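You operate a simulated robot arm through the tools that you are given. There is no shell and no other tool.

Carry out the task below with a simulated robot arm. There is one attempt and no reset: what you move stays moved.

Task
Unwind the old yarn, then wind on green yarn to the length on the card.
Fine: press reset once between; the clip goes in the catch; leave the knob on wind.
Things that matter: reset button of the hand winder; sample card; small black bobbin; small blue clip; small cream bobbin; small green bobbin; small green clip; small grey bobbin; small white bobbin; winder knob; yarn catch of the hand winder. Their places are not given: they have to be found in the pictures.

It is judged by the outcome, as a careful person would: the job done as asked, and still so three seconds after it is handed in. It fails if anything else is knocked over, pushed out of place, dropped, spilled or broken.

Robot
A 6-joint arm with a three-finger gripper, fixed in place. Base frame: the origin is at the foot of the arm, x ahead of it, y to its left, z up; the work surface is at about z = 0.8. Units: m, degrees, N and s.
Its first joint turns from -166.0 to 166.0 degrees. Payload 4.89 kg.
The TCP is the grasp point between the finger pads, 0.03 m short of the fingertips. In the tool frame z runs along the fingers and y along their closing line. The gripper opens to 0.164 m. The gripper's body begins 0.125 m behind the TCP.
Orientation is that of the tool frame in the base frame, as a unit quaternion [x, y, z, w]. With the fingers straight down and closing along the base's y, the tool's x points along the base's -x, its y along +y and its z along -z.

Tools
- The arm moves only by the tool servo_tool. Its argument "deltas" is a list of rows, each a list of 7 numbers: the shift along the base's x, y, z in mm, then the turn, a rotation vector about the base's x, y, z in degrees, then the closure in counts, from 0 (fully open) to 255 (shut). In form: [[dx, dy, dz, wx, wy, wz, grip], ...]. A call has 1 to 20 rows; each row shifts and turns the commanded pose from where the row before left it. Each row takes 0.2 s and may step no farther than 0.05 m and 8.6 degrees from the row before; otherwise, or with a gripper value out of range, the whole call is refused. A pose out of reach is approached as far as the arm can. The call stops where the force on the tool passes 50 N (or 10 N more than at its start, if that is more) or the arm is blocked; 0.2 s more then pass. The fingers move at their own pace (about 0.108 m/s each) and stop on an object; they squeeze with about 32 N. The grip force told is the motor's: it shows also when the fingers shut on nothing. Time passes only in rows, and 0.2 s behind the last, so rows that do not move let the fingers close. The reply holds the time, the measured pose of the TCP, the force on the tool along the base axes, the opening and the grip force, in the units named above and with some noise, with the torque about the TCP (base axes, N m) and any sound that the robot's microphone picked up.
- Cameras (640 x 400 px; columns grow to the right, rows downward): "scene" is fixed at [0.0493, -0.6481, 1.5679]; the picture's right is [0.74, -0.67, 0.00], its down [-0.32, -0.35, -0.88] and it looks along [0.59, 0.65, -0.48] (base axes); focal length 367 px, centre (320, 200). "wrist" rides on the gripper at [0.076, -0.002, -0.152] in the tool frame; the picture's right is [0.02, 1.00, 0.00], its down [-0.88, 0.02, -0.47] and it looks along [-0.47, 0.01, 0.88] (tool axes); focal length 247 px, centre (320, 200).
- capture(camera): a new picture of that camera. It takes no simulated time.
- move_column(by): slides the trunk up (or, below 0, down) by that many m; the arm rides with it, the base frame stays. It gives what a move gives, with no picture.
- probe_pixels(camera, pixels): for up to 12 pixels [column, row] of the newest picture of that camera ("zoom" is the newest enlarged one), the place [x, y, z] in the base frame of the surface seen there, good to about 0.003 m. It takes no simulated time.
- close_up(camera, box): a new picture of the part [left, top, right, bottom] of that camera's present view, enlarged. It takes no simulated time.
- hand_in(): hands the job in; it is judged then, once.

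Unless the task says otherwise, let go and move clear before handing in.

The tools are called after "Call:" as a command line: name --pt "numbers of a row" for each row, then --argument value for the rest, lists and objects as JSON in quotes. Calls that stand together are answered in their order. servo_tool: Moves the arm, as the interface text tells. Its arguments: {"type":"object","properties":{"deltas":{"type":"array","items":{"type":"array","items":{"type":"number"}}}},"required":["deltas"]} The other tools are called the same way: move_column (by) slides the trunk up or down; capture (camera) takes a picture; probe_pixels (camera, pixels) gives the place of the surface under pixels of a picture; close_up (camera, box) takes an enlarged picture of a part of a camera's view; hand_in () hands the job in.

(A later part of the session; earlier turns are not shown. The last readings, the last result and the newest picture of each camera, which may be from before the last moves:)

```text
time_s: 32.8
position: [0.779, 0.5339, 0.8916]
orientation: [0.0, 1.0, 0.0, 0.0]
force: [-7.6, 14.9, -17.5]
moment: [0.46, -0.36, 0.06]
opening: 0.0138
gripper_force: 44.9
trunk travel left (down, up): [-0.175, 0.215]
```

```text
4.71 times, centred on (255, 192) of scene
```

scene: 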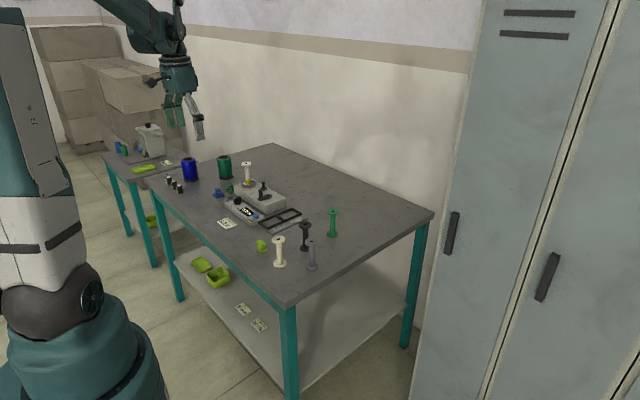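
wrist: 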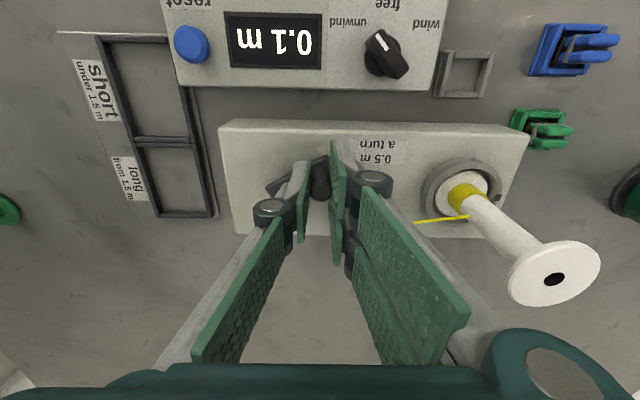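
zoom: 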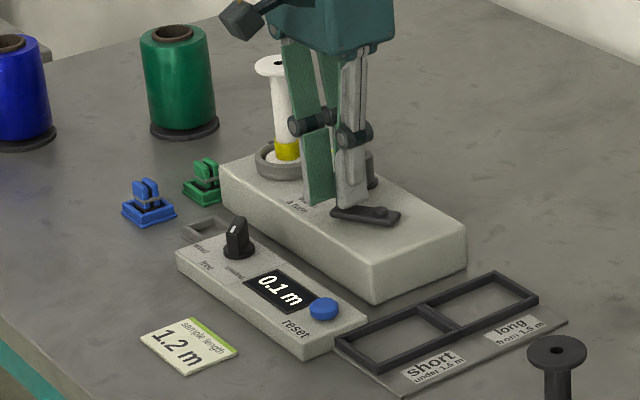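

Clockwise drives it: the display went to 0.1 m and the collar looks smaller. I'll keep turning clockwise half a turn at a time.

Call:
servo_tool --pt "10.8 4.6 0 0 0 0 255" --pt "11.81 0 0 0 0 0 255" --pt "11.1 -4.04 0 0 0 0 255" --pt "9.05 -7.59 0 0 0 0 255" --pt "5.9 -10.23 0 0 0 0 255" --pt "2.05 -11.63 0 0 0 0 255" --pt "0 0 0 0 0 0 255"

Call:
close_up --camera "scene" --box '[200, 150, 310, 235]'

```text
time_s: 34.4
position: [0.8282, 0.5046, 0.8905]
orientation: [0.0, 1.0, -0.001, -0.001]
force: [6.4, 0.4, -11.7]
moment: [-0.13, 0.07, 0.02]
opening: 0.0138
gripper_force: 45.3
trunk travel left (down, up): [-0.175, 0.215]
```

```text
4.71 times, centred on (255, 192) of scene
```

zoom: 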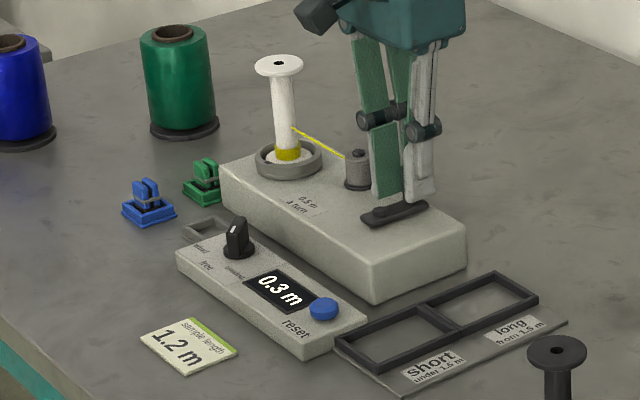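

The display reads 0.3 m and the yellow collar is clearly shorter. I'll go on half a turn more.

Call:
servo_tool --pt "-2.05 -11.63 0 0 0 0 255" --pt "-5.9 -10.23 0 0 0 0 255" --pt "-9.05 -7.59 0 0 0 0 255" --pt "-11.1 -4.04 0 0 0 0 255" --pt "-11.81 0 0 0 0 0 255" --pt "-11.1 4.04 0 0 0 0 255" --pt "-9.05 7.59 0 0 0 0 255" --pt "-5.9 10.23 0 0 0 0 255" --pt "-2.05 11.63 0 0 0 0 255" --pt "0 0 0 0 0 0 255"

Call:
capture --camera "wrist"

Call:
close_up --camera "scene" --box '[200, 150, 310, 235]'

```text
time_s: 36.6
position: [0.7599, 0.5054, 0.8921]
orientation: [0.0, 1.0, -0.001, 0.001]
force: [11.6, 0.9, -5.1]
moment: [-0.01, -0.49, -0.03]
opening: 0.0137
gripper_force: 45.3
trunk travel left (down, up): [-0.175, 0.215]
```

```text
taken
```

wrist: 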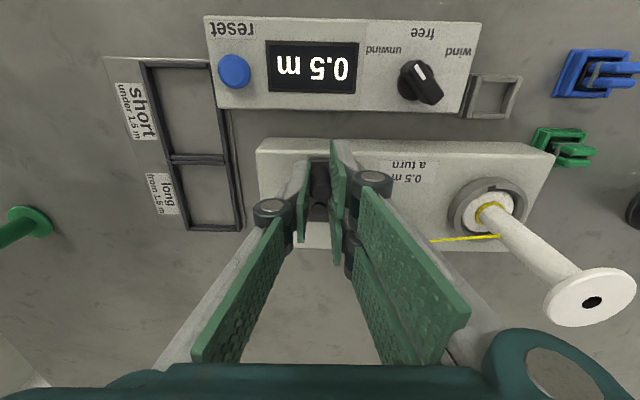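

```text
4.71 times, centred on (255, 192) of scene
```

zoom: 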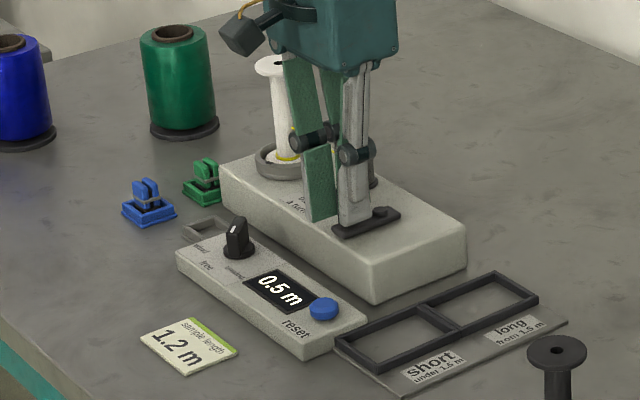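

At 0.5 m only a thin yellow ring is left (wrist 490,212). I'll turn another half turn.

Call:
servo_tool --pt "2.5 11.63 0 0 0 0 255" --pt "5.9 10.23 0 0 0 0 255" --pt "9.05 7.59 0 0 0 0 255" --pt "11.1 4.04 0 0 0 0 255" --pt "11.81 0 0 0 0 0 255" --pt "11.1 -4.04 0 0 0 0 255" --pt "9.05 -7.59 0 0 0 0 255" --pt "5.9 -10.23 0 0 0 0 255" --pt "2.05 -11.63 0 0 0 0 255" --pt "0 0 0 0 0 0 255"

Call:
close_up --camera "scene" --box '[200, 150, 310, 235]'

Call:
close_up --camera "scene" --box '[245, 155, 285, 190]'

Call:
capture --camera "wrist"

```text
time_s: 38.8
position: [0.8288, 0.504, 0.8914]
orientation: [0.0, 1.0, 0.0, 0.001]
force: [7.9, -1.8, -5.7]
moment: [-0.04, -0.23, -0.03]
opening: 0.0137
gripper_force: 44.7
trunk travel left (down, up): [-0.175, 0.215]
```

```text
4.71 times, centred on (255, 192) of scene
```

zoom: 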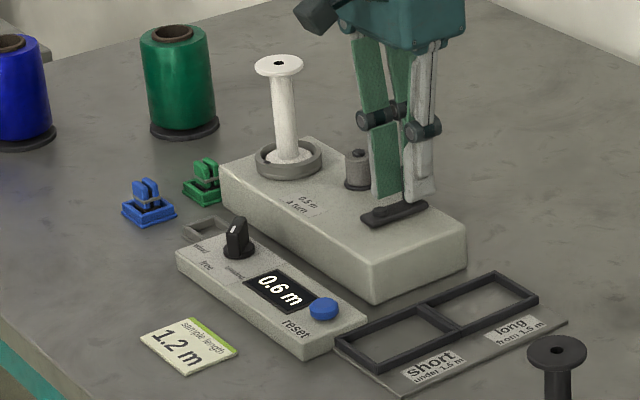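

```text
11.43 times, centred on (265, 172) of scene
```

zoom: 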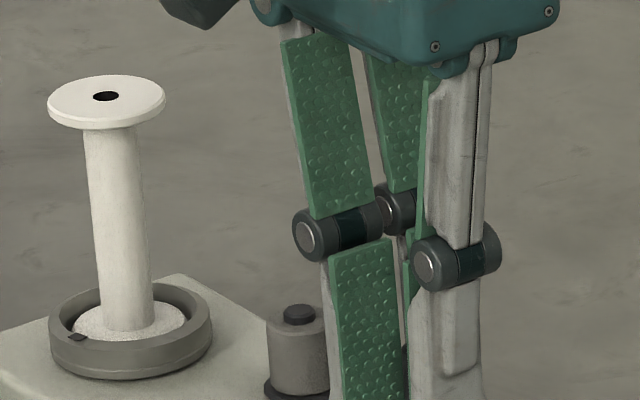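

```text
taken
```

wrist: 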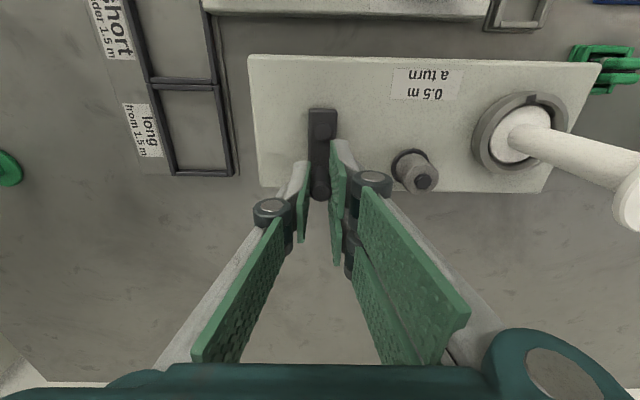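

The bobbin is bare and the display stopped at 0.6 m, so the old yarn is off. I'll release the crank handle, rise, and go above the reset button with the fingers shut.

Call:
servo_tool --pt "0 0 0 0 0 0 200" --pt "0 0 0 0 0 0 200" --pt "0 0 30 0 0 0 200" --pt "0 0 40 0 0 0 255" --pt "-40 -15 0 0 0 0 255" --pt "-40 -20 0 0 0 0 255" --pt "-40 -20 0 0 0 0 255" --pt "-25 -12 0 0 0 0 255" --pt "0 0 -35 0 0 0 255" --pt "0 0 0 0 0 0 255"

Call:
capture --camera "wrist"

Call:
close_up --camera "scene" --box '[200, 150, 310, 235]'

```text
time_s: 41.0
position: [0.685, 0.4373, 0.9263]
orientation: [0.0, 1.0, 0.0, -0.001]
force: [-0.7, -0.2, 0.5]
moment: [-0.02, -0.03, -0.01]
opening: 0.0
gripper_force: 32.2
trunk travel left (down, up): [-0.175, 0.215]
```

```text
taken
```

wrist: 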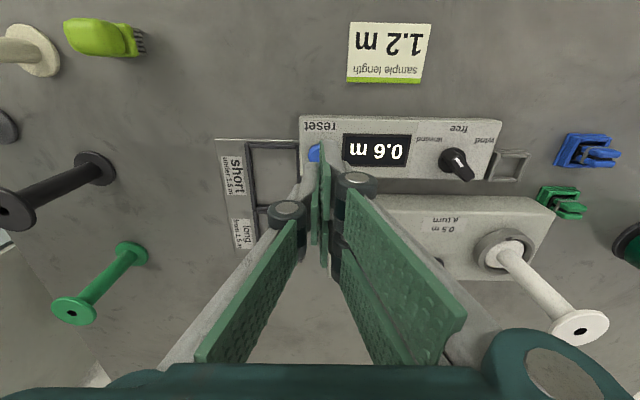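

```text
4.71 times, centred on (255, 192) of scene
```

zoom: 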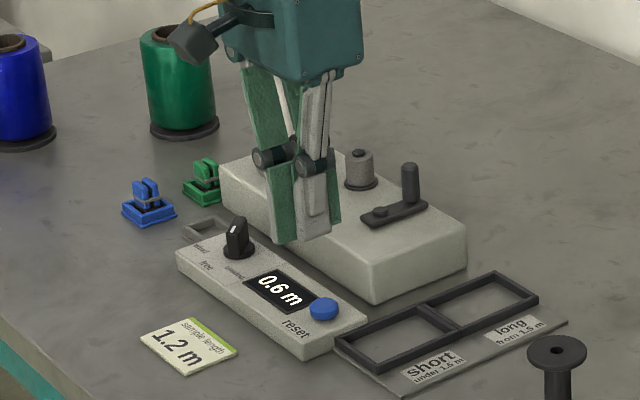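

The display reads 0.6 m and the closed fingers hover above the button. I'll probe the button's top from the scene zoom to fix its centre before the single press.

Call:
probe_pixels --camera "zoom" --pixels '[[324, 305], [314, 304], [334, 304], [324, 299], [324, 312], [355, 322], [296, 310]]'

```text
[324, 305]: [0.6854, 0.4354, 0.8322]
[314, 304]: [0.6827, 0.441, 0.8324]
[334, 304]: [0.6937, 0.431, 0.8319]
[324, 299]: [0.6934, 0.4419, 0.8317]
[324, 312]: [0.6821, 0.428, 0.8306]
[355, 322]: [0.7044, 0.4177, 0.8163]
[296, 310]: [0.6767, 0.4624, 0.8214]
```

The button centre is about (0.686,0.436) with its top at z 0.832. I'll descend to just above it and then press gently in 1.5 mm steps.

Call:
servo_tool --pt "1 -1.2 -25 0 0 0 255" --pt "0 0 -20 0 0 0 255" --pt "0 0 -10 0 0 0 255" --pt "0 0 -2 0 0 0 255" --pt "0 0 -2 0 0 0 255" --pt "0 0 -1.5 0 0 0 255" --pt "0 0 -1.5 0 0 0 255" --pt "0 0 -1.5 0 0 0 255"

Call:
capture --camera "wrist"

```text
time_s: 42.8
position: [0.6841, 0.4351, 0.8629]
orientation: [0.0, 1.0, -0.001, 0.0]
force: [0.2, 0.4, 0.7]
moment: [-0.03, 0.01, 0.03]
opening: 0.0
gripper_force: 31.8
trunk travel left (down, up): [-0.175, 0.215]
```

```text
taken
```

wrist: 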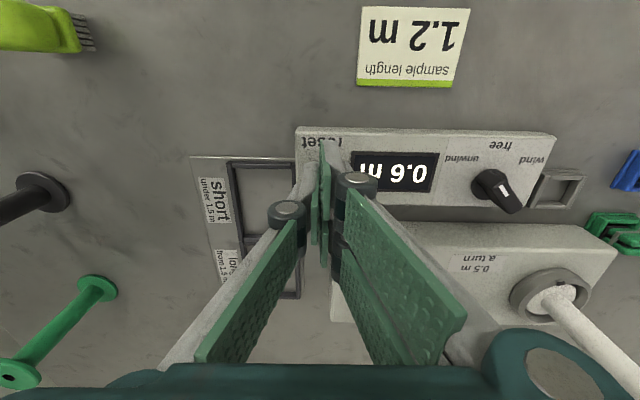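

No contact force yet at TCP z 0.863 and the display still reads 0.6. I'll press on in small steps.

Call:
servo_tool --pt "0 0 -1 0 0 0 255" --pt "0 0 -1 0 0 0 255" --pt "0 0 -1 0 0 0 255"

Call:
close_up --camera "scene" --box '[200, 150, 310, 235]'

```text
time_s: 43.6
position: [0.6844, 0.4367, 0.8591]
orientation: [0.0, 1.0, 0.0, -0.001]
force: [0.0, -1.0, -0.2]
moment: [0.01, 0.01, 0.0]
opening: 0.0062
gripper_force: 44.6
trunk travel left (down, up): [-0.175, 0.215]
```

```text
4.71 times, centred on (255, 192) of scene
```

zoom: 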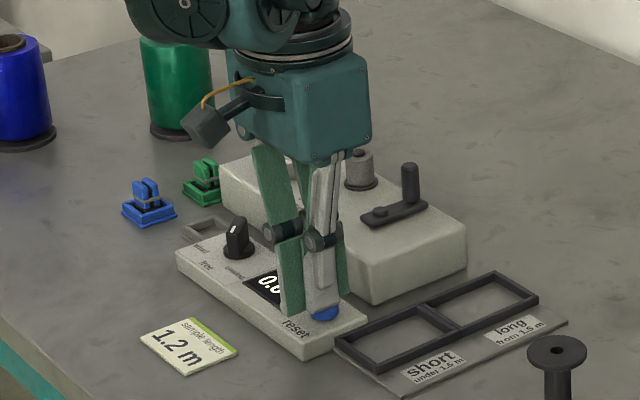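

The opening went to 6 mm, so the button's dome is wedging the fingers apart. I'll check the display before moving anything.

Call:
capture --camera "wrist"

Call:
close_up --camera "scene" --box '[240, 195, 290, 235]'

Call:
close_up --camera "wrist" --box '[280, 110, 460, 230]'

```text
taken
```

wrist: 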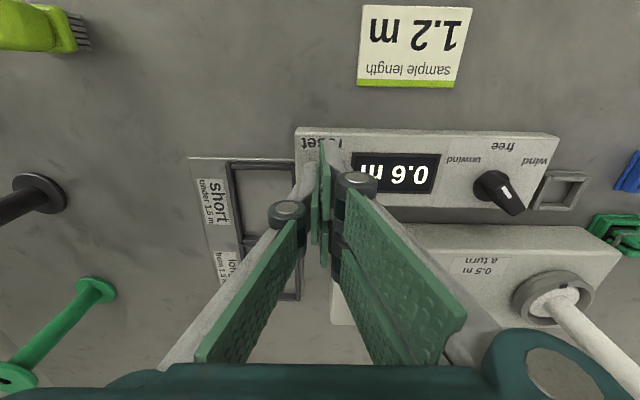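

```text
10.00 times, centred on (265, 215) of scene
```

zoom: 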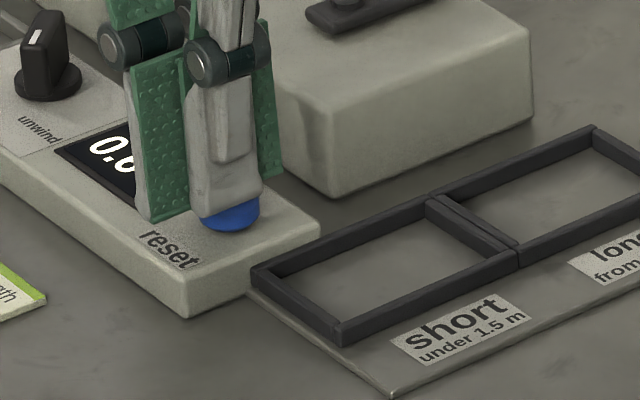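

```text
3.33 times, centred on (370, 170) of wrist
```

zoom: 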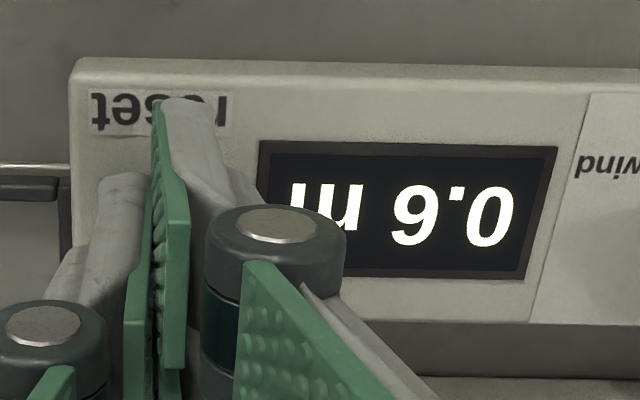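

The display still reads 0.6, so no press has registered: the dome sits in the seam between the fingertips. I'll lift, shift 5 mm in +y so one whole fingertip is over the button, and press again.

Call:
servo_tool --pt "0 0 8 0 0 0 255" --pt "0 0 6 0 0 0 255" --pt "1 5 0 0 0 0 255" --pt "0 0 -5 0 0 0 255" --pt "0 0 -3 0 0 0 255" --pt "0 0 -2 0 0 0 255" --pt "0 0 -1 0 0 0 255" --pt "0 0 -1 0 0 0 255" --pt "0 0 -1 0 0 0 255"

Call:
close_up --camera "wrist" --box '[280, 110, 460, 230]'

Call:
close_up --camera "scene" --box '[240, 195, 290, 235]'

```text
time_s: 45.6
position: [0.6857, 0.4407, 0.8621]
orientation: [0.0, 1.0, 0.001, 0.0]
force: [-0.9, -0.2, -0.6]
moment: [-0.02, -0.04, 0.0]
opening: 0.0
gripper_force: 45.0
trunk travel left (down, up): [-0.175, 0.215]
```

```text
3.33 times, centred on (370, 170) of wrist
```

zoom: 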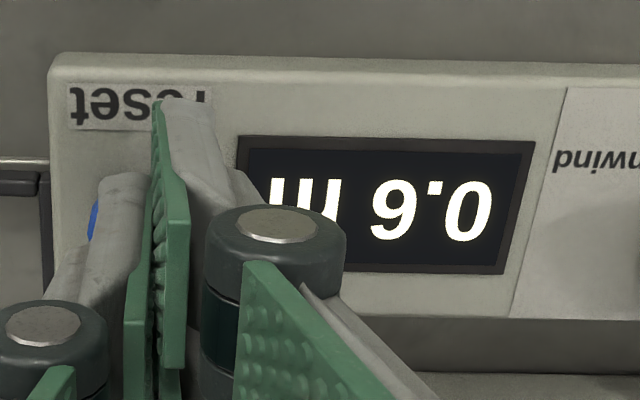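

```text
10.00 times, centred on (265, 215) of scene
```

zoom: 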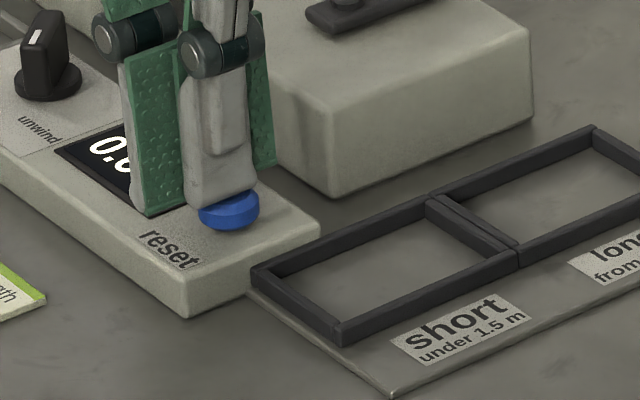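

A fingertip now sits over the button with no contact force yet at z 0.862. I'll continue down in 1 mm steps.

Call:
servo_tool --pt "0 0 -1 0 0 0 255" --pt "0 0 -1 0 0 0 255"

Call:
close_up --camera "wrist" --box '[280, 110, 460, 230]'

Call:
close_up --camera "scene" --box '[240, 195, 290, 235]'

```text
time_s: 46.2
position: [0.6854, 0.4402, 0.8589]
orientation: [0.0, 1.0, -0.001, 0.0]
force: [1.0, -0.6, 1.3]
moment: [0.02, -0.02, -0.01]
opening: 0.006
gripper_force: 45.1
trunk travel left (down, up): [-0.175, 0.215]
```

```text
3.33 times, centred on (370, 170) of wrist
```

zoom: 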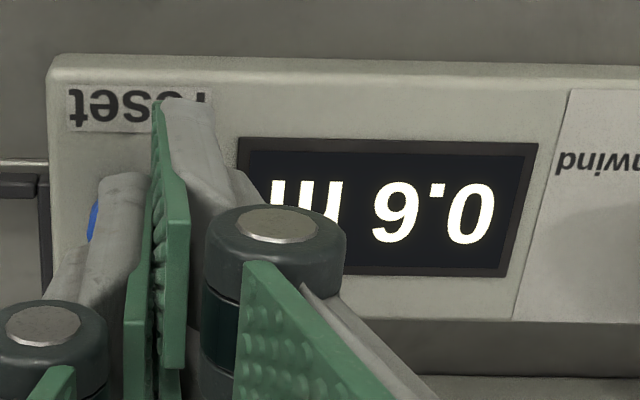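

```text
10.00 times, centred on (265, 215) of scene
```

zoom: 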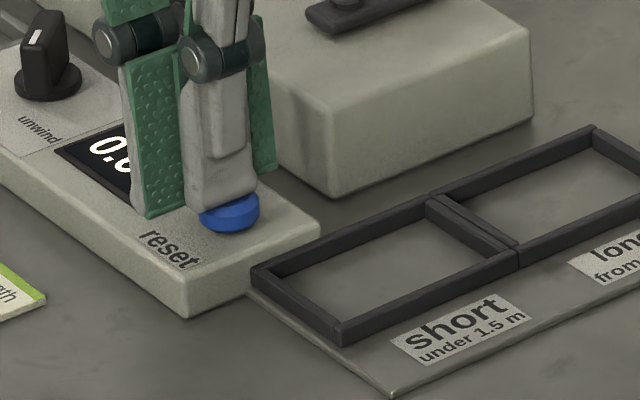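

The opening again shows 6 mm on contact and the display still reads 0.6. I'll keep pressing gently and watch the display.

Call:
servo_tool --pt "0 0 -1 0 0 0 255" --pt "0 0 0 0 0 0 255"

Call:
close_up --camera "wrist" --box '[280, 110, 460, 230]'

Call:
close_up --camera "scene" --box '[240, 195, 290, 235]'

```text
time_s: 46.8
position: [0.6859, 0.4412, 0.8591]
orientation: [0.0, 1.0, 0.0, 0.0]
force: [-0.8, -0.3, 1.2]
moment: [0.01, -0.01, 0.02]
opening: 0.0059
gripper_force: 44.8
trunk travel left (down, up): [-0.175, 0.215]
```

```text
3.33 times, centred on (370, 170) of wrist
```

zoom: 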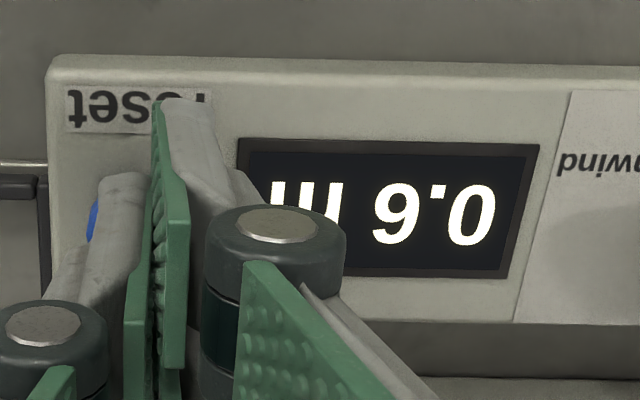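

```text
10.00 times, centred on (265, 215) of scene
```

zoom: 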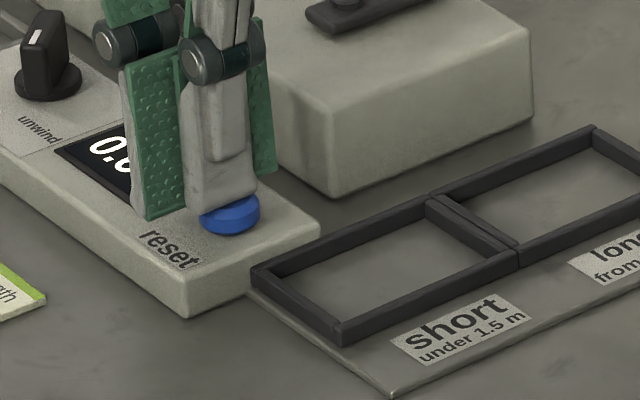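

Contact force is near zero and the button is not down yet, so I'll go down 2 mm more.

Call:
servo_tool --pt "0 0 -1 0 0 0 255" --pt "0 0 -1 0 0 0 255" --pt "0 0 0 0 0 0 255"

Call:
close_up --camera "wrist" --box '[280, 110, 460, 230]'

Call:
close_up --camera "scene" --box '[240, 195, 290, 235]'

```text
time_s: 47.6
position: [0.6847, 0.4411, 0.857]
orientation: [0.0, 1.0, -0.001, 0.0]
force: [0.7, 1.6, 3.1]
moment: [0.04, -0.04, 0.01]
opening: 0.0058
gripper_force: 44.7
trunk travel left (down, up): [-0.175, 0.215]
heard: click
```

```text
3.33 times, centred on (370, 170) of wrist
```

zoom: 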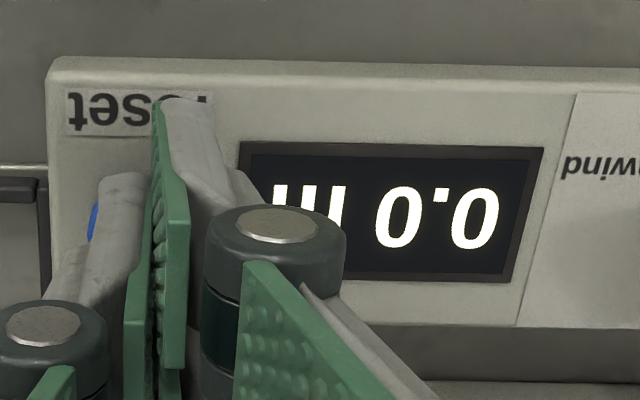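

```text
10.00 times, centred on (265, 215) of scene
```

zoom: 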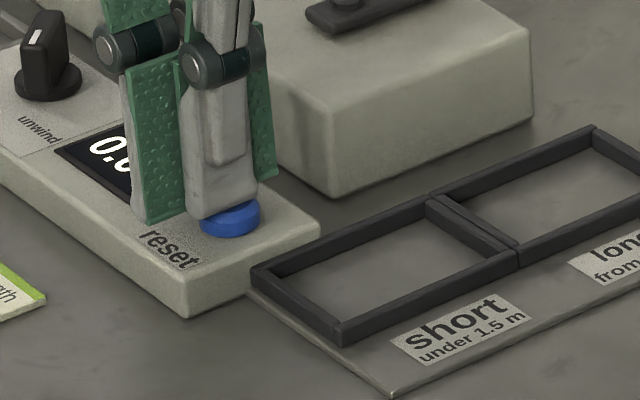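

A click was heard and the display now reads 0.0 m, so the reset is done once. I'll rise, move over the knob turned +45° to match the bar, with the fingers slightly open.

Call:
servo_tool --pt "0 0 30 0 0 0 255" --pt "0 0 40 0 0 0 255" --pt "1 20 20 0 0 7.5 200" --pt "1 25 0 0 0 7.5 200" --pt "1 25 0 0 0 7.5 200" --pt "1 25 0 0 0 7.5 200" --pt "1 25 0 0 0 7.5 200" --pt "1 18.5 0 0 0 7.5 200" --pt "0 0 -25 0 0 0 200" --pt "0 0 0 0 0 0 200"

Call:
capture --camera "wrist"

Call:
close_up --camera "scene" --box '[200, 150, 310, 235]'

```text
time_s: 49.8
position: [0.6923, 0.5785, 0.9206]
orientation: [-0.383, 0.924, 0.0, 0.0]
force: [0.7, -0.8, -0.3]
moment: [-0.02, 0.03, 0.04]
opening: 0.0354
gripper_force: 0.1
trunk travel left (down, up): [-0.175, 0.215]
```

```text
taken
```

wrist: 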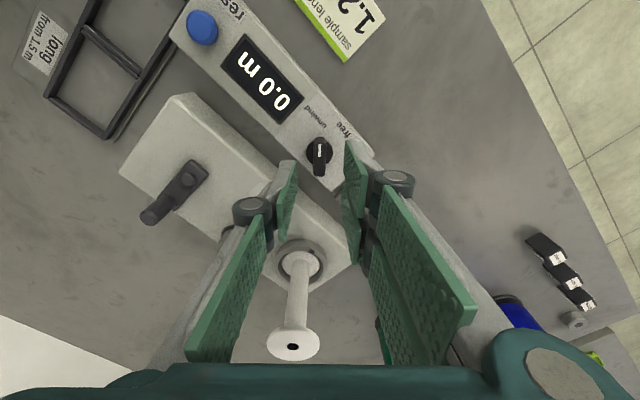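

```text
4.71 times, centred on (255, 192) of scene
```

zoom: 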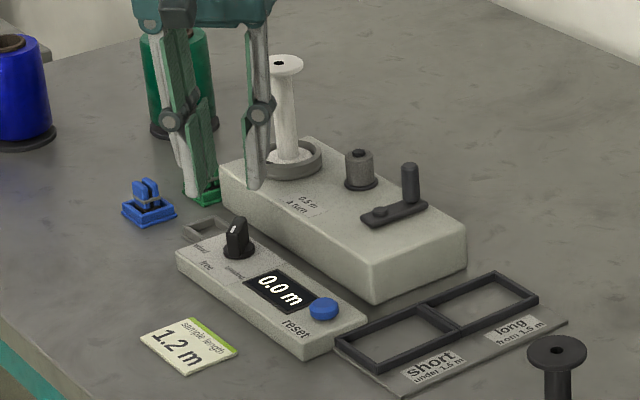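

The bar (wrist 319,158) is aligned between the fingers and the display reads 0.0 m. I'll descend and grip.

Call:
servo_tool --pt "0 1 -20 0 0 0 200" --pt "0 0 -20 0 0 0 200" --pt "0 0 -10 0 0 0 200" --pt "0 0 -8 0 0 0 200" --pt "0 0 0 0 0 0 255" --pt "0 0 0 0 0 0 255" --pt "0 0 0 0 0 0 255"

```text
time_s: 51.4
position: [0.6928, 0.5803, 0.8629]
orientation: [-0.383, 0.924, 0.0, 0.0]
force: [10.0, -4.8, -4.6]
moment: [0.02, -0.49, 0.01]
opening: 0.0119
gripper_force: 45.4
trunk travel left (down, up): [-0.175, 0.215]
```

The knob is gripped with little side load. I'll turn it -30° toward "free", then check the load.

Call:
servo_tool --pt "0.4 -0.2 0 0 0 -6 255" --pt "0 0 0 0 0 -6 255" --pt "0 0 0 0 0 -6 255" --pt "0 0 0 0 0 -6 255" --pt "0 0 0 0 0 0 255"

```text
time_s: 52.6
position: [0.6917, 0.5798, 0.8624]
orientation: [-0.181, 0.983, 0.0, -0.001]
force: [2.0, -12.2, -27.0]
moment: [-0.15, -0.58, -0.02]
opening: 0.0116
gripper_force: 44.9
trunk travel left (down, up): [-0.175, 0.215]
```

The turn is going well (-24° with about 12 N sideways). I'll continue another 24°.

Call:
servo_tool --pt "0 -0.5 -0.8 0 0 -6 255" --pt "0 0 0 0 0 -6 255" --pt "0 0 0 0 0 -6 255" --pt "0 0 0 0 0 -6 255" --pt "0 0 0 0 0 0 255"

```text
time_s: 53.8
position: [0.6927, 0.5802, 0.8638]
orientation: [0.026, 1.0, 0.0, 0.0]
force: [8.5, 0.5, -11.8]
moment: [-0.01, 0.03, 0.04]
opening: 0.0118
gripper_force: 45.2
trunk travel left (down, up): [-0.175, 0.215]
```

The knob has passed "free" with low load. I'll continue toward "wind" by 24° more.

Call:
servo_tool --pt "0.4 0 0 0 0 -6 255" --pt "0 0 0 0 0 -6 255" --pt "0 0 0 0 0 -6 255" --pt "0 0 0 0 0 -6 255" --pt "0 0 0 0 0 0 255"

```text
time_s: 55.0
position: [0.6923, 0.5799, 0.8635]
orientation: [0.233, 0.972, 0.0, -0.001]
force: [13.1, 15.2, 9.0]
moment: [0.7, 0.24, -0.04]
opening: 0.012
gripper_force: 44.8
trunk travel left (down, up): [-0.175, 0.215]
```

The gripper is at -27° with moderate load. I'll relieve and turn 22° more to seat the knob at its stop.

Call:
servo_tool --pt "0.5 0.7 0 0 0 -6 255" --pt "0 0 0 0 0 -6 255" --pt "0 0 0 0 0 -6 255" --pt "0 0 0 0 0 -3 255" --pt "0 0 0 0 0 0 255"

Call:
capture --camera "wrist"

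```text
time_s: 56.2
position: [0.6912, 0.5807, 0.8624]
orientation: [0.406, 0.914, 0.0, 0.0]
force: [3.4, 9.5, 9.7]
moment: [0.15, -0.2, 1.55]
opening: 0.0123
gripper_force: 45.2
trunk travel left (down, up): [-0.175, 0.215]
```

```text
taken
```

wrist: 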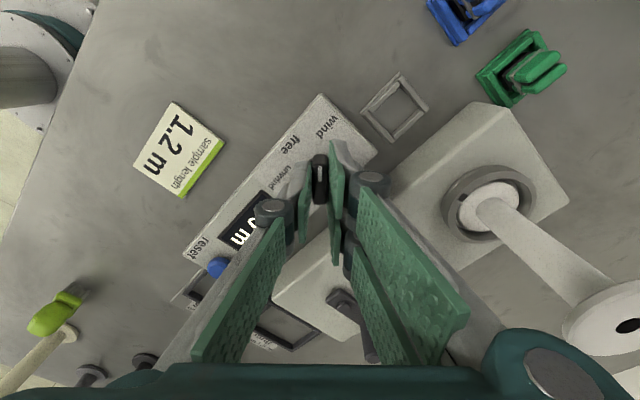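

The knob is seated at "wind" (moment 1.55 N·m against the stop). I'll ease back, open, rise and turn the gripper back to look at the green clip.

Call:
servo_tool --pt "0 0 0 0 0 3 255" --pt "0 0 0 0 0 0 200" --pt "0 0 0 0 0 0 200" --pt "0 0 30 0 0 0 200" --pt "0 0 40 0 0 0 200" --pt "0 0 40 0 0 7.5 200" --pt "-10 10 10 0 0 7.5 200" --pt "-10 20 0 0 0 7.5 200" --pt "-10 20 0 0 0 7.5 200" --pt "-10 20 0 0 0 7.5 200" --pt "0 20 0 0 0 7.5 150" --pt "0 10 0 0 0 0 150" --pt "0 0 0 0 0 0 150"

Call:
capture --camera "wrist"

Call:
close_up --camera "scene" --box '[200, 150, 300, 235]'

```text
time_s: 59.0
position: [0.6526, 0.6806, 0.9835]
orientation: [-0.001, 1.0, 0.001, 0.0]
force: [0.1, 0.3, -0.7]
moment: [-0.02, 0.01, 0.03]
opening: 0.0673
gripper_force: 0.1
trunk travel left (down, up): [-0.175, 0.215]
```

```text
taken
```

wrist: 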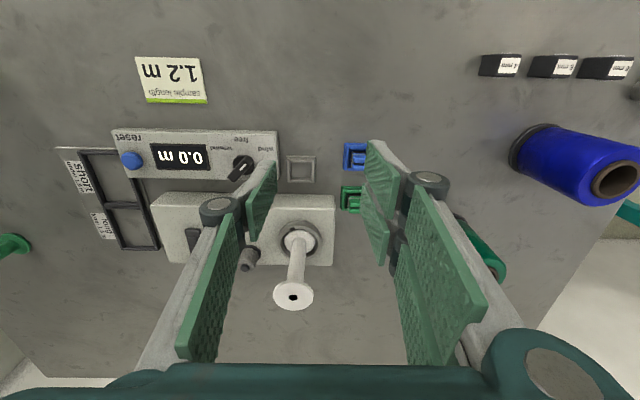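

```text
4.71 times, centred on (250, 192) of scene
```

zoom: 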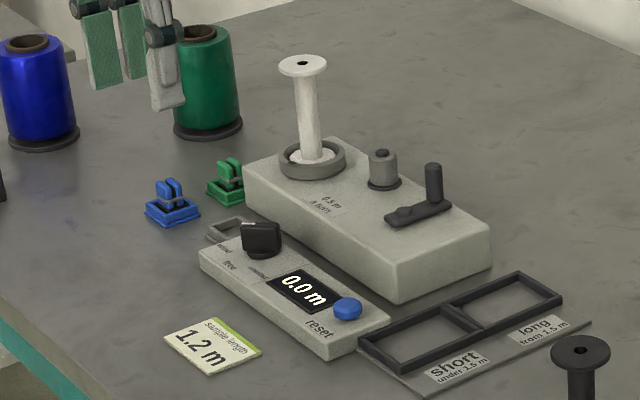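

The knob points to "wind" (wrist 243,165). Now I'll zoom on the green clip and catch to measure them.

Call:
close_up --camera "wrist" --box '[270, 130, 390, 220]'

Call:
probe_pixels --camera "zoom" --pixels '[[415, 355], [428, 365], [440, 345], [440, 375], [455, 360], [385, 310], [385, 425], [475, 305], [165, 215], [95, 150], [235, 150], [165, 260]]'

Call:
close_up --camera "scene" --box '[230, 175, 270, 205]'

```text
4.44 times, centred on (330, 175) of wrist
```

zoom: 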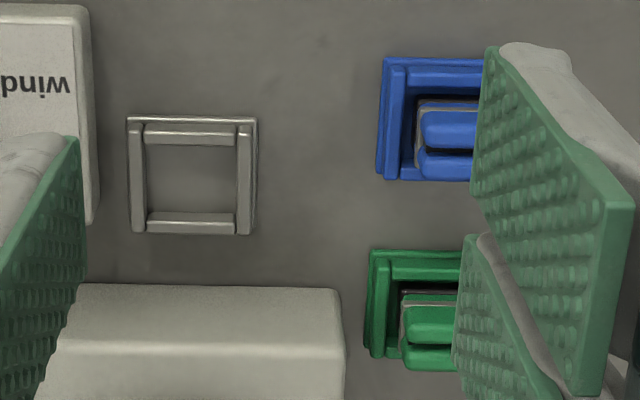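

```text
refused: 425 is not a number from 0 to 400
```

```text
13.33 times, centred on (250, 190) of scene
```

zoom: 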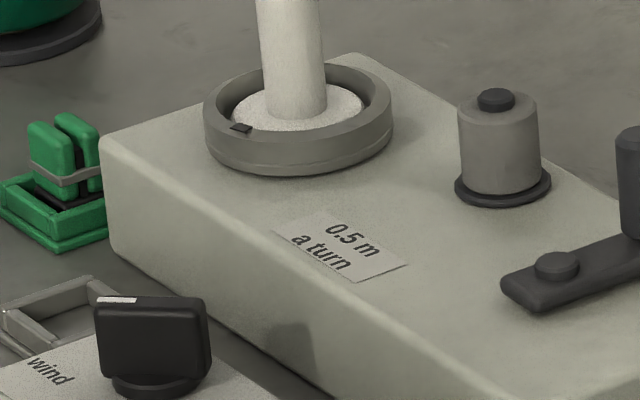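

The finger hides the green clip, so I'll zoom in from the scene camera on the clip and catch and probe there.

Call:
close_up --camera "scene" --box '[226, 176, 256, 206]'

Call:
probe_pixels --camera "zoom" --pixels '[[320, 160], [345, 195], [390, 160], [310, 250], [300, 270], [280, 300], [410, 290], [150, 320], [370, 330]]'

```text
13.33 times, centred on (241, 191) of scene
```

zoom: 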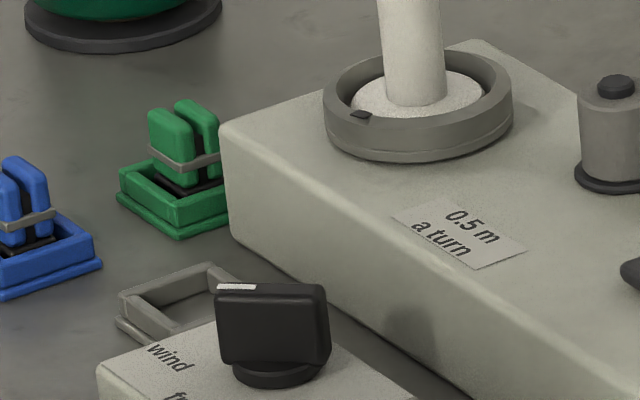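

```text
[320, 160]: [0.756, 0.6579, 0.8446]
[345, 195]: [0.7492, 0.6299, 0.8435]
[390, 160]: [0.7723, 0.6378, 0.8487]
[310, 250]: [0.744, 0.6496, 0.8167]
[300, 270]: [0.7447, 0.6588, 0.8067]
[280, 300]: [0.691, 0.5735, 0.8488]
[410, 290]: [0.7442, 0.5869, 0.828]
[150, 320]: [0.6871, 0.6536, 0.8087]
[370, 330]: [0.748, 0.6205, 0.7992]
```

Call:
probe_pixels --camera "zoom" --pixels '[[158, 115], [185, 130], [192, 105], [210, 120], [170, 165], [205, 165], [120, 175], [175, 205], [222, 215], [168, 140], [130, 300], [205, 265]]'

Call:
servo_tool --pt "0 20 20 0 0 0 200" --pt "0 25 0 0 0 0 200" --pt "0 0 0 0 0 0 200"

Call:
capture --camera "wrist"

```text
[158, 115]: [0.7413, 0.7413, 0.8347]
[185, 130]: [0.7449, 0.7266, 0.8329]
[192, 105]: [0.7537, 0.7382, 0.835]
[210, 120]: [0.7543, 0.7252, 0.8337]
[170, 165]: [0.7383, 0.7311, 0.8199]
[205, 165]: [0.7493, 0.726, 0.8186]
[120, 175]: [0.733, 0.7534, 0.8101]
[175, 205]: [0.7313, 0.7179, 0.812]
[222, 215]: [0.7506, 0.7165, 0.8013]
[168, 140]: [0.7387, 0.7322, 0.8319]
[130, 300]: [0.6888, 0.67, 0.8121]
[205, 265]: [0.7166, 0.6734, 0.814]
```

```text
time_s: 59.8
position: [0.6523, 0.7248, 1.0027]
orientation: [0.0, 1.0, 0.0, 0.0]
force: [0.0, 0.2, -0.1]
moment: [0.03, 0.0, 0.01]
opening: 0.0355
gripper_force: 0.0
trunk travel left (down, up): [-0.175, 0.215]
```

```text
taken
```

wrist: 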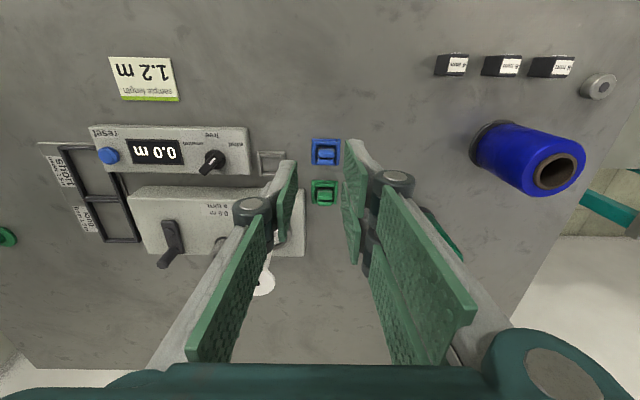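

The green clip is now visible at wrist (325,193). I'll zoom and probe it and the catch.

Call:
close_up --camera "wrist" --box '[240, 130, 360, 215]'

Call:
probe_pixels --camera "zoom" --pixels '[[445, 330], [445, 355], [425, 330], [470, 330], [425, 355], [470, 355], [375, 290], [510, 290], [375, 390], [510, 390], [445, 305], [150, 170]]'

```text
4.71 times, centred on (300, 172) of wrist
```

zoom: 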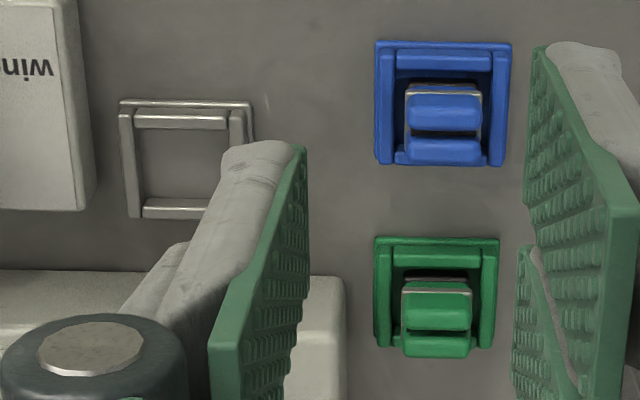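

```text
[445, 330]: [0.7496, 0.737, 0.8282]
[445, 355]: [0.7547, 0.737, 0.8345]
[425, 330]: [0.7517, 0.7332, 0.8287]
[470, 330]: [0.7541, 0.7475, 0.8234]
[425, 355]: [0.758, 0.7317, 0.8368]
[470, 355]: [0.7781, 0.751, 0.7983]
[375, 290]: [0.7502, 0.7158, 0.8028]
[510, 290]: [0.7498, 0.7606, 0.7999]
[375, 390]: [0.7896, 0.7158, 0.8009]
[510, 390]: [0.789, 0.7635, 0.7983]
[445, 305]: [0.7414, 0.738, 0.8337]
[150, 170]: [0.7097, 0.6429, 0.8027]
```

The clip's two green prongs span x ≈0.735–0.76 and y ≈0.726–0.747 with tops at z 0.835. It is about 1.05 m out, beyond the straight-down reach, so I'll check the spool's place and tilt the tool 25° so the fingers point outward.

Call:
servo_tool --pt "0 2 0 0 -6.25 0 200" --pt "0 2 0 0 -6.25 0 200" --pt "5 2 0 0 -6.25 0 200" --pt "15 2 0 0 -6.25 0 200" --pt "20 2 0 0 0 0 200" --pt "20 1 -20 0 0 0 200" --pt "20 0 -20 0 0 0 200" --pt "15 0 -20 0 0 0 200" --pt "0 0 0 0 0 0 200"

Call:
capture --camera "wrist"

Call:
capture --camera "scene"

Call:
probe_pixels --camera "scene" --pixels '[[224, 157], [218, 170], [231, 170], [224, 176]]'

```text
time_s: 61.8
position: [0.7481, 0.7366, 0.9423]
orientation: [0.0, 0.977, 0.0, 0.215]
force: [-0.4, -0.5, 0.4]
moment: [-0.02, 0.04, 0.01]
opening: 0.0353
gripper_force: 0.0
trunk travel left (down, up): [-0.175, 0.215]
```

```text
taken
```

wrist: 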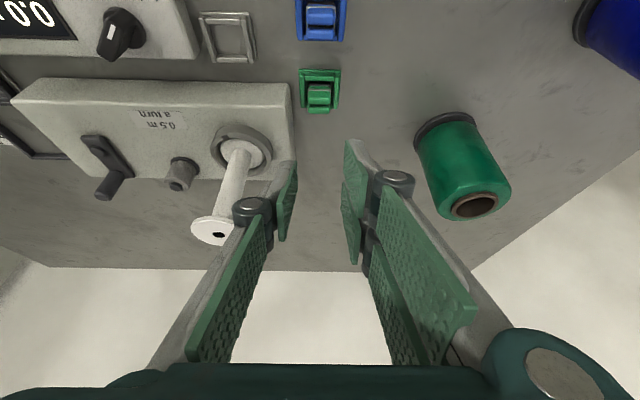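

```text
taken
```

scene: 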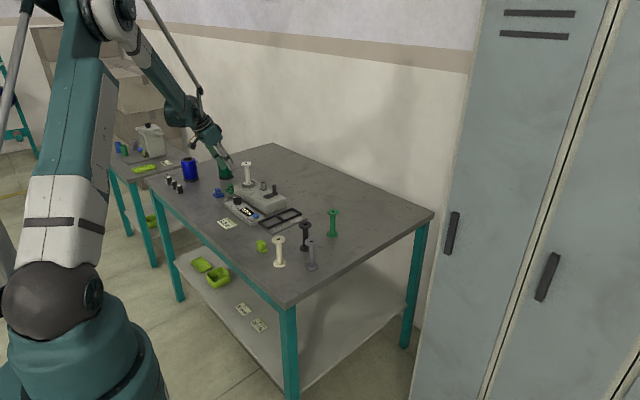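

```text
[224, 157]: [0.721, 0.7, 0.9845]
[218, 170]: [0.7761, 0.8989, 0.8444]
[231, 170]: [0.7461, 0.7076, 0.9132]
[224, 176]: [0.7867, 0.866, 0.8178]
```

The tilted pose is reachable; the clip (wrist 319,90) is about 2 mm to -y of centre and the spool is well clear at y≈0.87. I'll descend to z ≈0.848 with the fingers either side of the prongs, above the holder rim.

Call:
servo_tool --pt "-3 -1.5 -25 0 0 0 200" --pt "-3 0 -25 0 0 0 200" --pt "-3 0 -20 0 0 0 200" --pt "0 0 -15 0 0 0 200" --pt "0 0 0 0 0 0 200"

Call:
capture --camera "wrist"

Call:
close_up --camera "scene" --box '[200, 165, 260, 210]'

```text
time_s: 63.0
position: [0.7376, 0.7354, 0.8571]
orientation: [0.0, 0.976, 0.0, 0.216]
force: [-0.8, 3.1, -1.1]
moment: [0.02, 0.0, 0.0]
opening: 0.0343
gripper_force: 0.2
trunk travel left (down, up): [-0.175, 0.215]
```

```text
taken
```

wrist: 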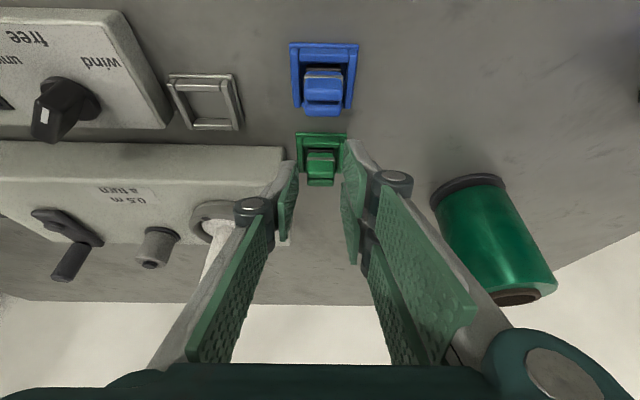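

```text
8.89 times, centred on (230, 188) of scene
```

zoom: 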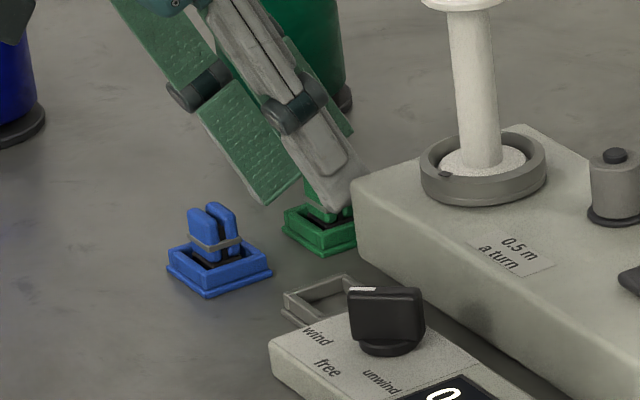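

A 3 N push in +y suggests the left finger touches the winder body's end (wrist 283,150). I'll probe that edge and the clip.

Call:
close_up --camera "wrist" --box '[260, 120, 380, 200]'

Call:
probe_pixels --camera "zoom" --pixels '[[120, 140], [115, 180], [100, 250], [130, 150], [125, 230], [300, 180], [345, 180], [240, 180], [390, 160], [270, 240], [370, 240], [330, 300]]'

```text
5.00 times, centred on (320, 160) of wrist
```

zoom: 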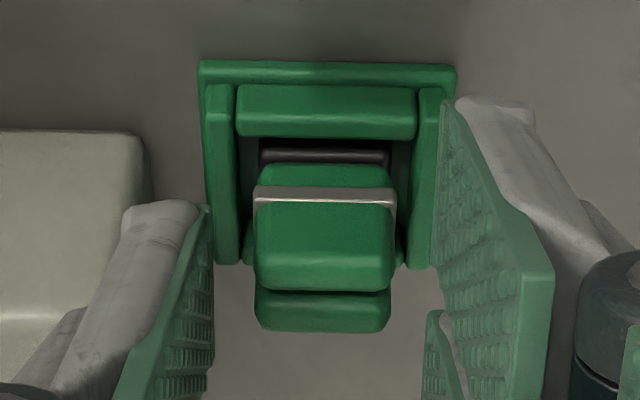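

```text
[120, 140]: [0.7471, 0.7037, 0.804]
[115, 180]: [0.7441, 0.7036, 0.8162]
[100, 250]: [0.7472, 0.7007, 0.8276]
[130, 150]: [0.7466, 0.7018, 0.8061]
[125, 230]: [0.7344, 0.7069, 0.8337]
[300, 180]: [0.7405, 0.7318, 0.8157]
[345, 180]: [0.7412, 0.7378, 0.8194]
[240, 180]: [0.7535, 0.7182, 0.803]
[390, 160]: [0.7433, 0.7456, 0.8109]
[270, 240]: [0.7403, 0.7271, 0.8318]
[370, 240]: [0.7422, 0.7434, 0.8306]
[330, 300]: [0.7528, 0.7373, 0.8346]
```

The winder end is at y≈0.7035, only a few mm from the left finger. I'll narrow the fingers to about 28 mm, go down the last 9 mm, and close on the clip.

Call:
servo_tool --pt "0 0 0 0 0 0 212" --pt "1 0 -4 0 0 0 212" --pt "0 0 -4 0 0 0 212" --pt "0 0 0 0 0 0 212"

Call:
close_up --camera "wrist" --box '[260, 120, 380, 200]'

Call:
close_up --camera "scene" --box '[210, 175, 250, 205]'

```text
time_s: 64.0
position: [0.7399, 0.7349, 0.8496]
orientation: [0.0, 0.976, 0.0, 0.217]
force: [-0.1, -0.3, 0.5]
moment: [0.02, 0.0, 0.0]
opening: 0.0277
gripper_force: 0.0
trunk travel left (down, up): [-0.175, 0.215]
```

```text
5.00 times, centred on (320, 160) of wrist
```

zoom: 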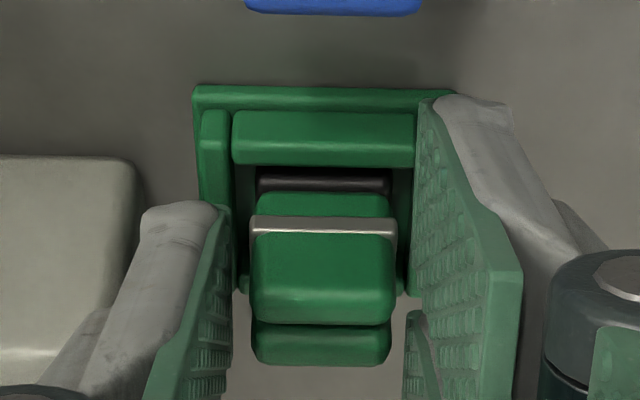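

```text
13.33 times, centred on (230, 190) of scene
```

zoom: 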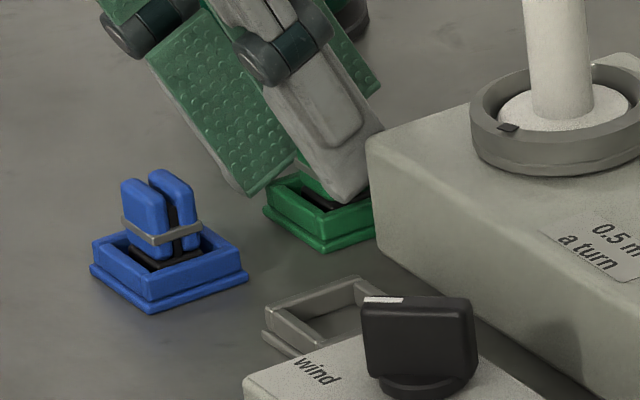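

The clip is centred between the fingers with nothing touching. I'll close on it.

Call:
servo_tool --pt "0 0 0 0 0 0 255" --pt "0 0 0 0 0 0 255" --pt "0 0 0 0 0 0 255"

Call:
close_up --camera "wrist" --box '[260, 120, 380, 200]'

```text
time_s: 64.8
position: [0.7405, 0.735, 0.8504]
orientation: [0.0, 0.976, 0.001, 0.216]
force: [-0.1, -0.6, 0.7]
moment: [-0.03, 0.01, 0.05]
opening: 0.0204
gripper_force: 31.5
trunk travel left (down, up): [-0.175, 0.215]
```

```text
5.00 times, centred on (320, 160) of wrist
```

zoom: 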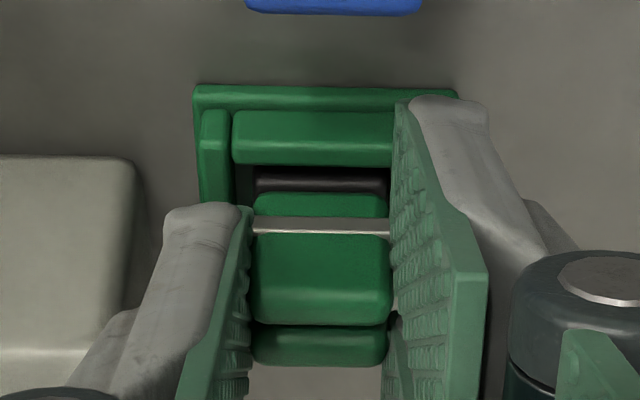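

The clip is held (20.4 mm, no side load). I'll lift it straight up in steps and check.

Call:
servo_tool --pt "0 0 5 0 0 0 255" --pt "0 0 10 0 0 0 255" --pt "0 0 20 0 0 0 255" --pt "0 0 20 0 0 0 255" --pt "0 0 0 0 0 0 255"

Call:
capture --camera "wrist"

Call:
close_up --camera "scene" --box '[200, 160, 260, 205]'

```text
time_s: 66.0
position: [0.7392, 0.7342, 0.9054]
orientation: [0.0, 0.976, 0.0, 0.217]
force: [-0.8, -0.4, -0.1]
moment: [0.05, 0.02, 0.01]
opening: 0.0206
gripper_force: 32.3
trunk travel left (down, up): [-0.175, 0.215]
```

```text
taken
```

wrist: 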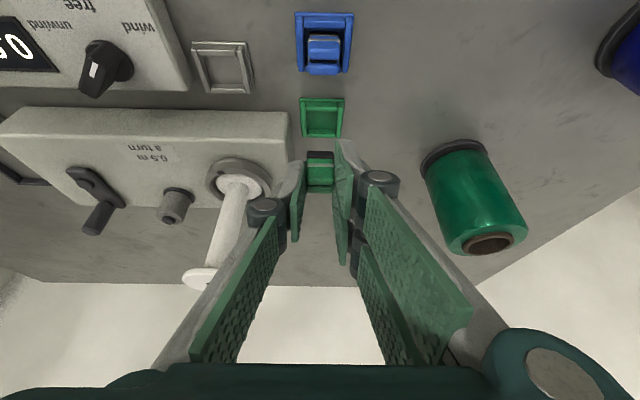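

```text
8.89 times, centred on (230, 182) of scene
```

zoom: 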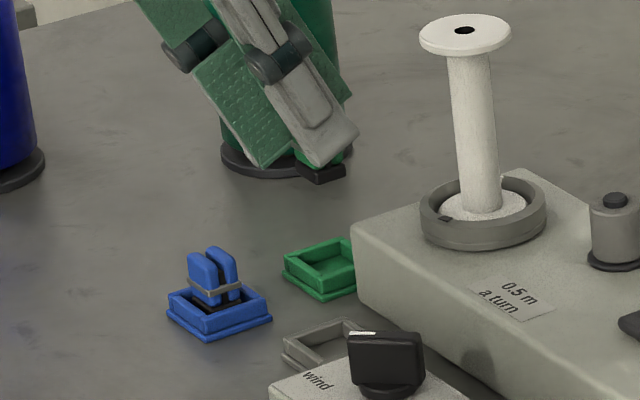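

The clip is out with its black base visible, and the empty green holder has the same shape as the catch. I'll measure the holder-to-catch offset from one zoomed view.

Call:
close_up --camera "wrist" --box '[170, 20, 360, 150]'

Call:
close_up --camera "scene" --box '[226, 180, 256, 206]'

```text
3.08 times, centred on (265, 85) of wrist
```

zoom: 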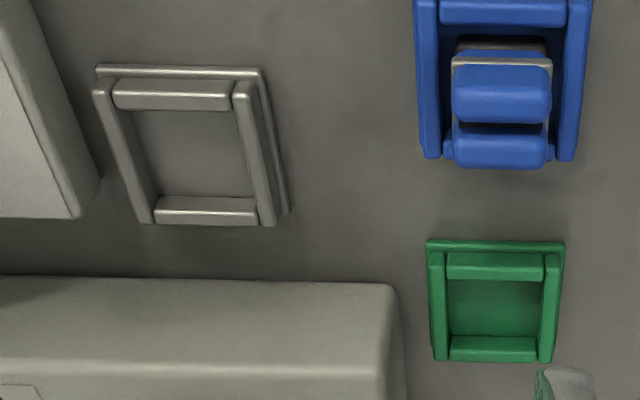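

```text
15.38 times, centred on (241, 193) of scene
```

zoom: 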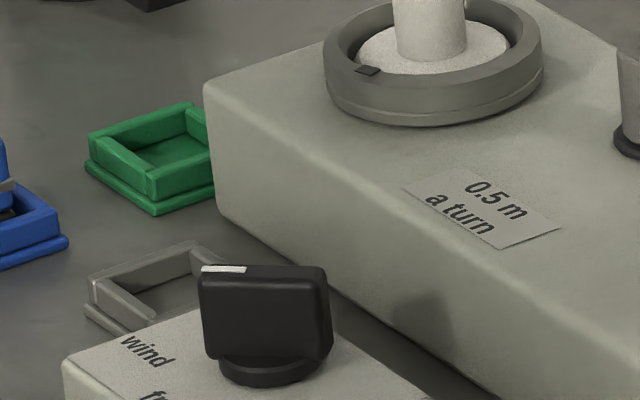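

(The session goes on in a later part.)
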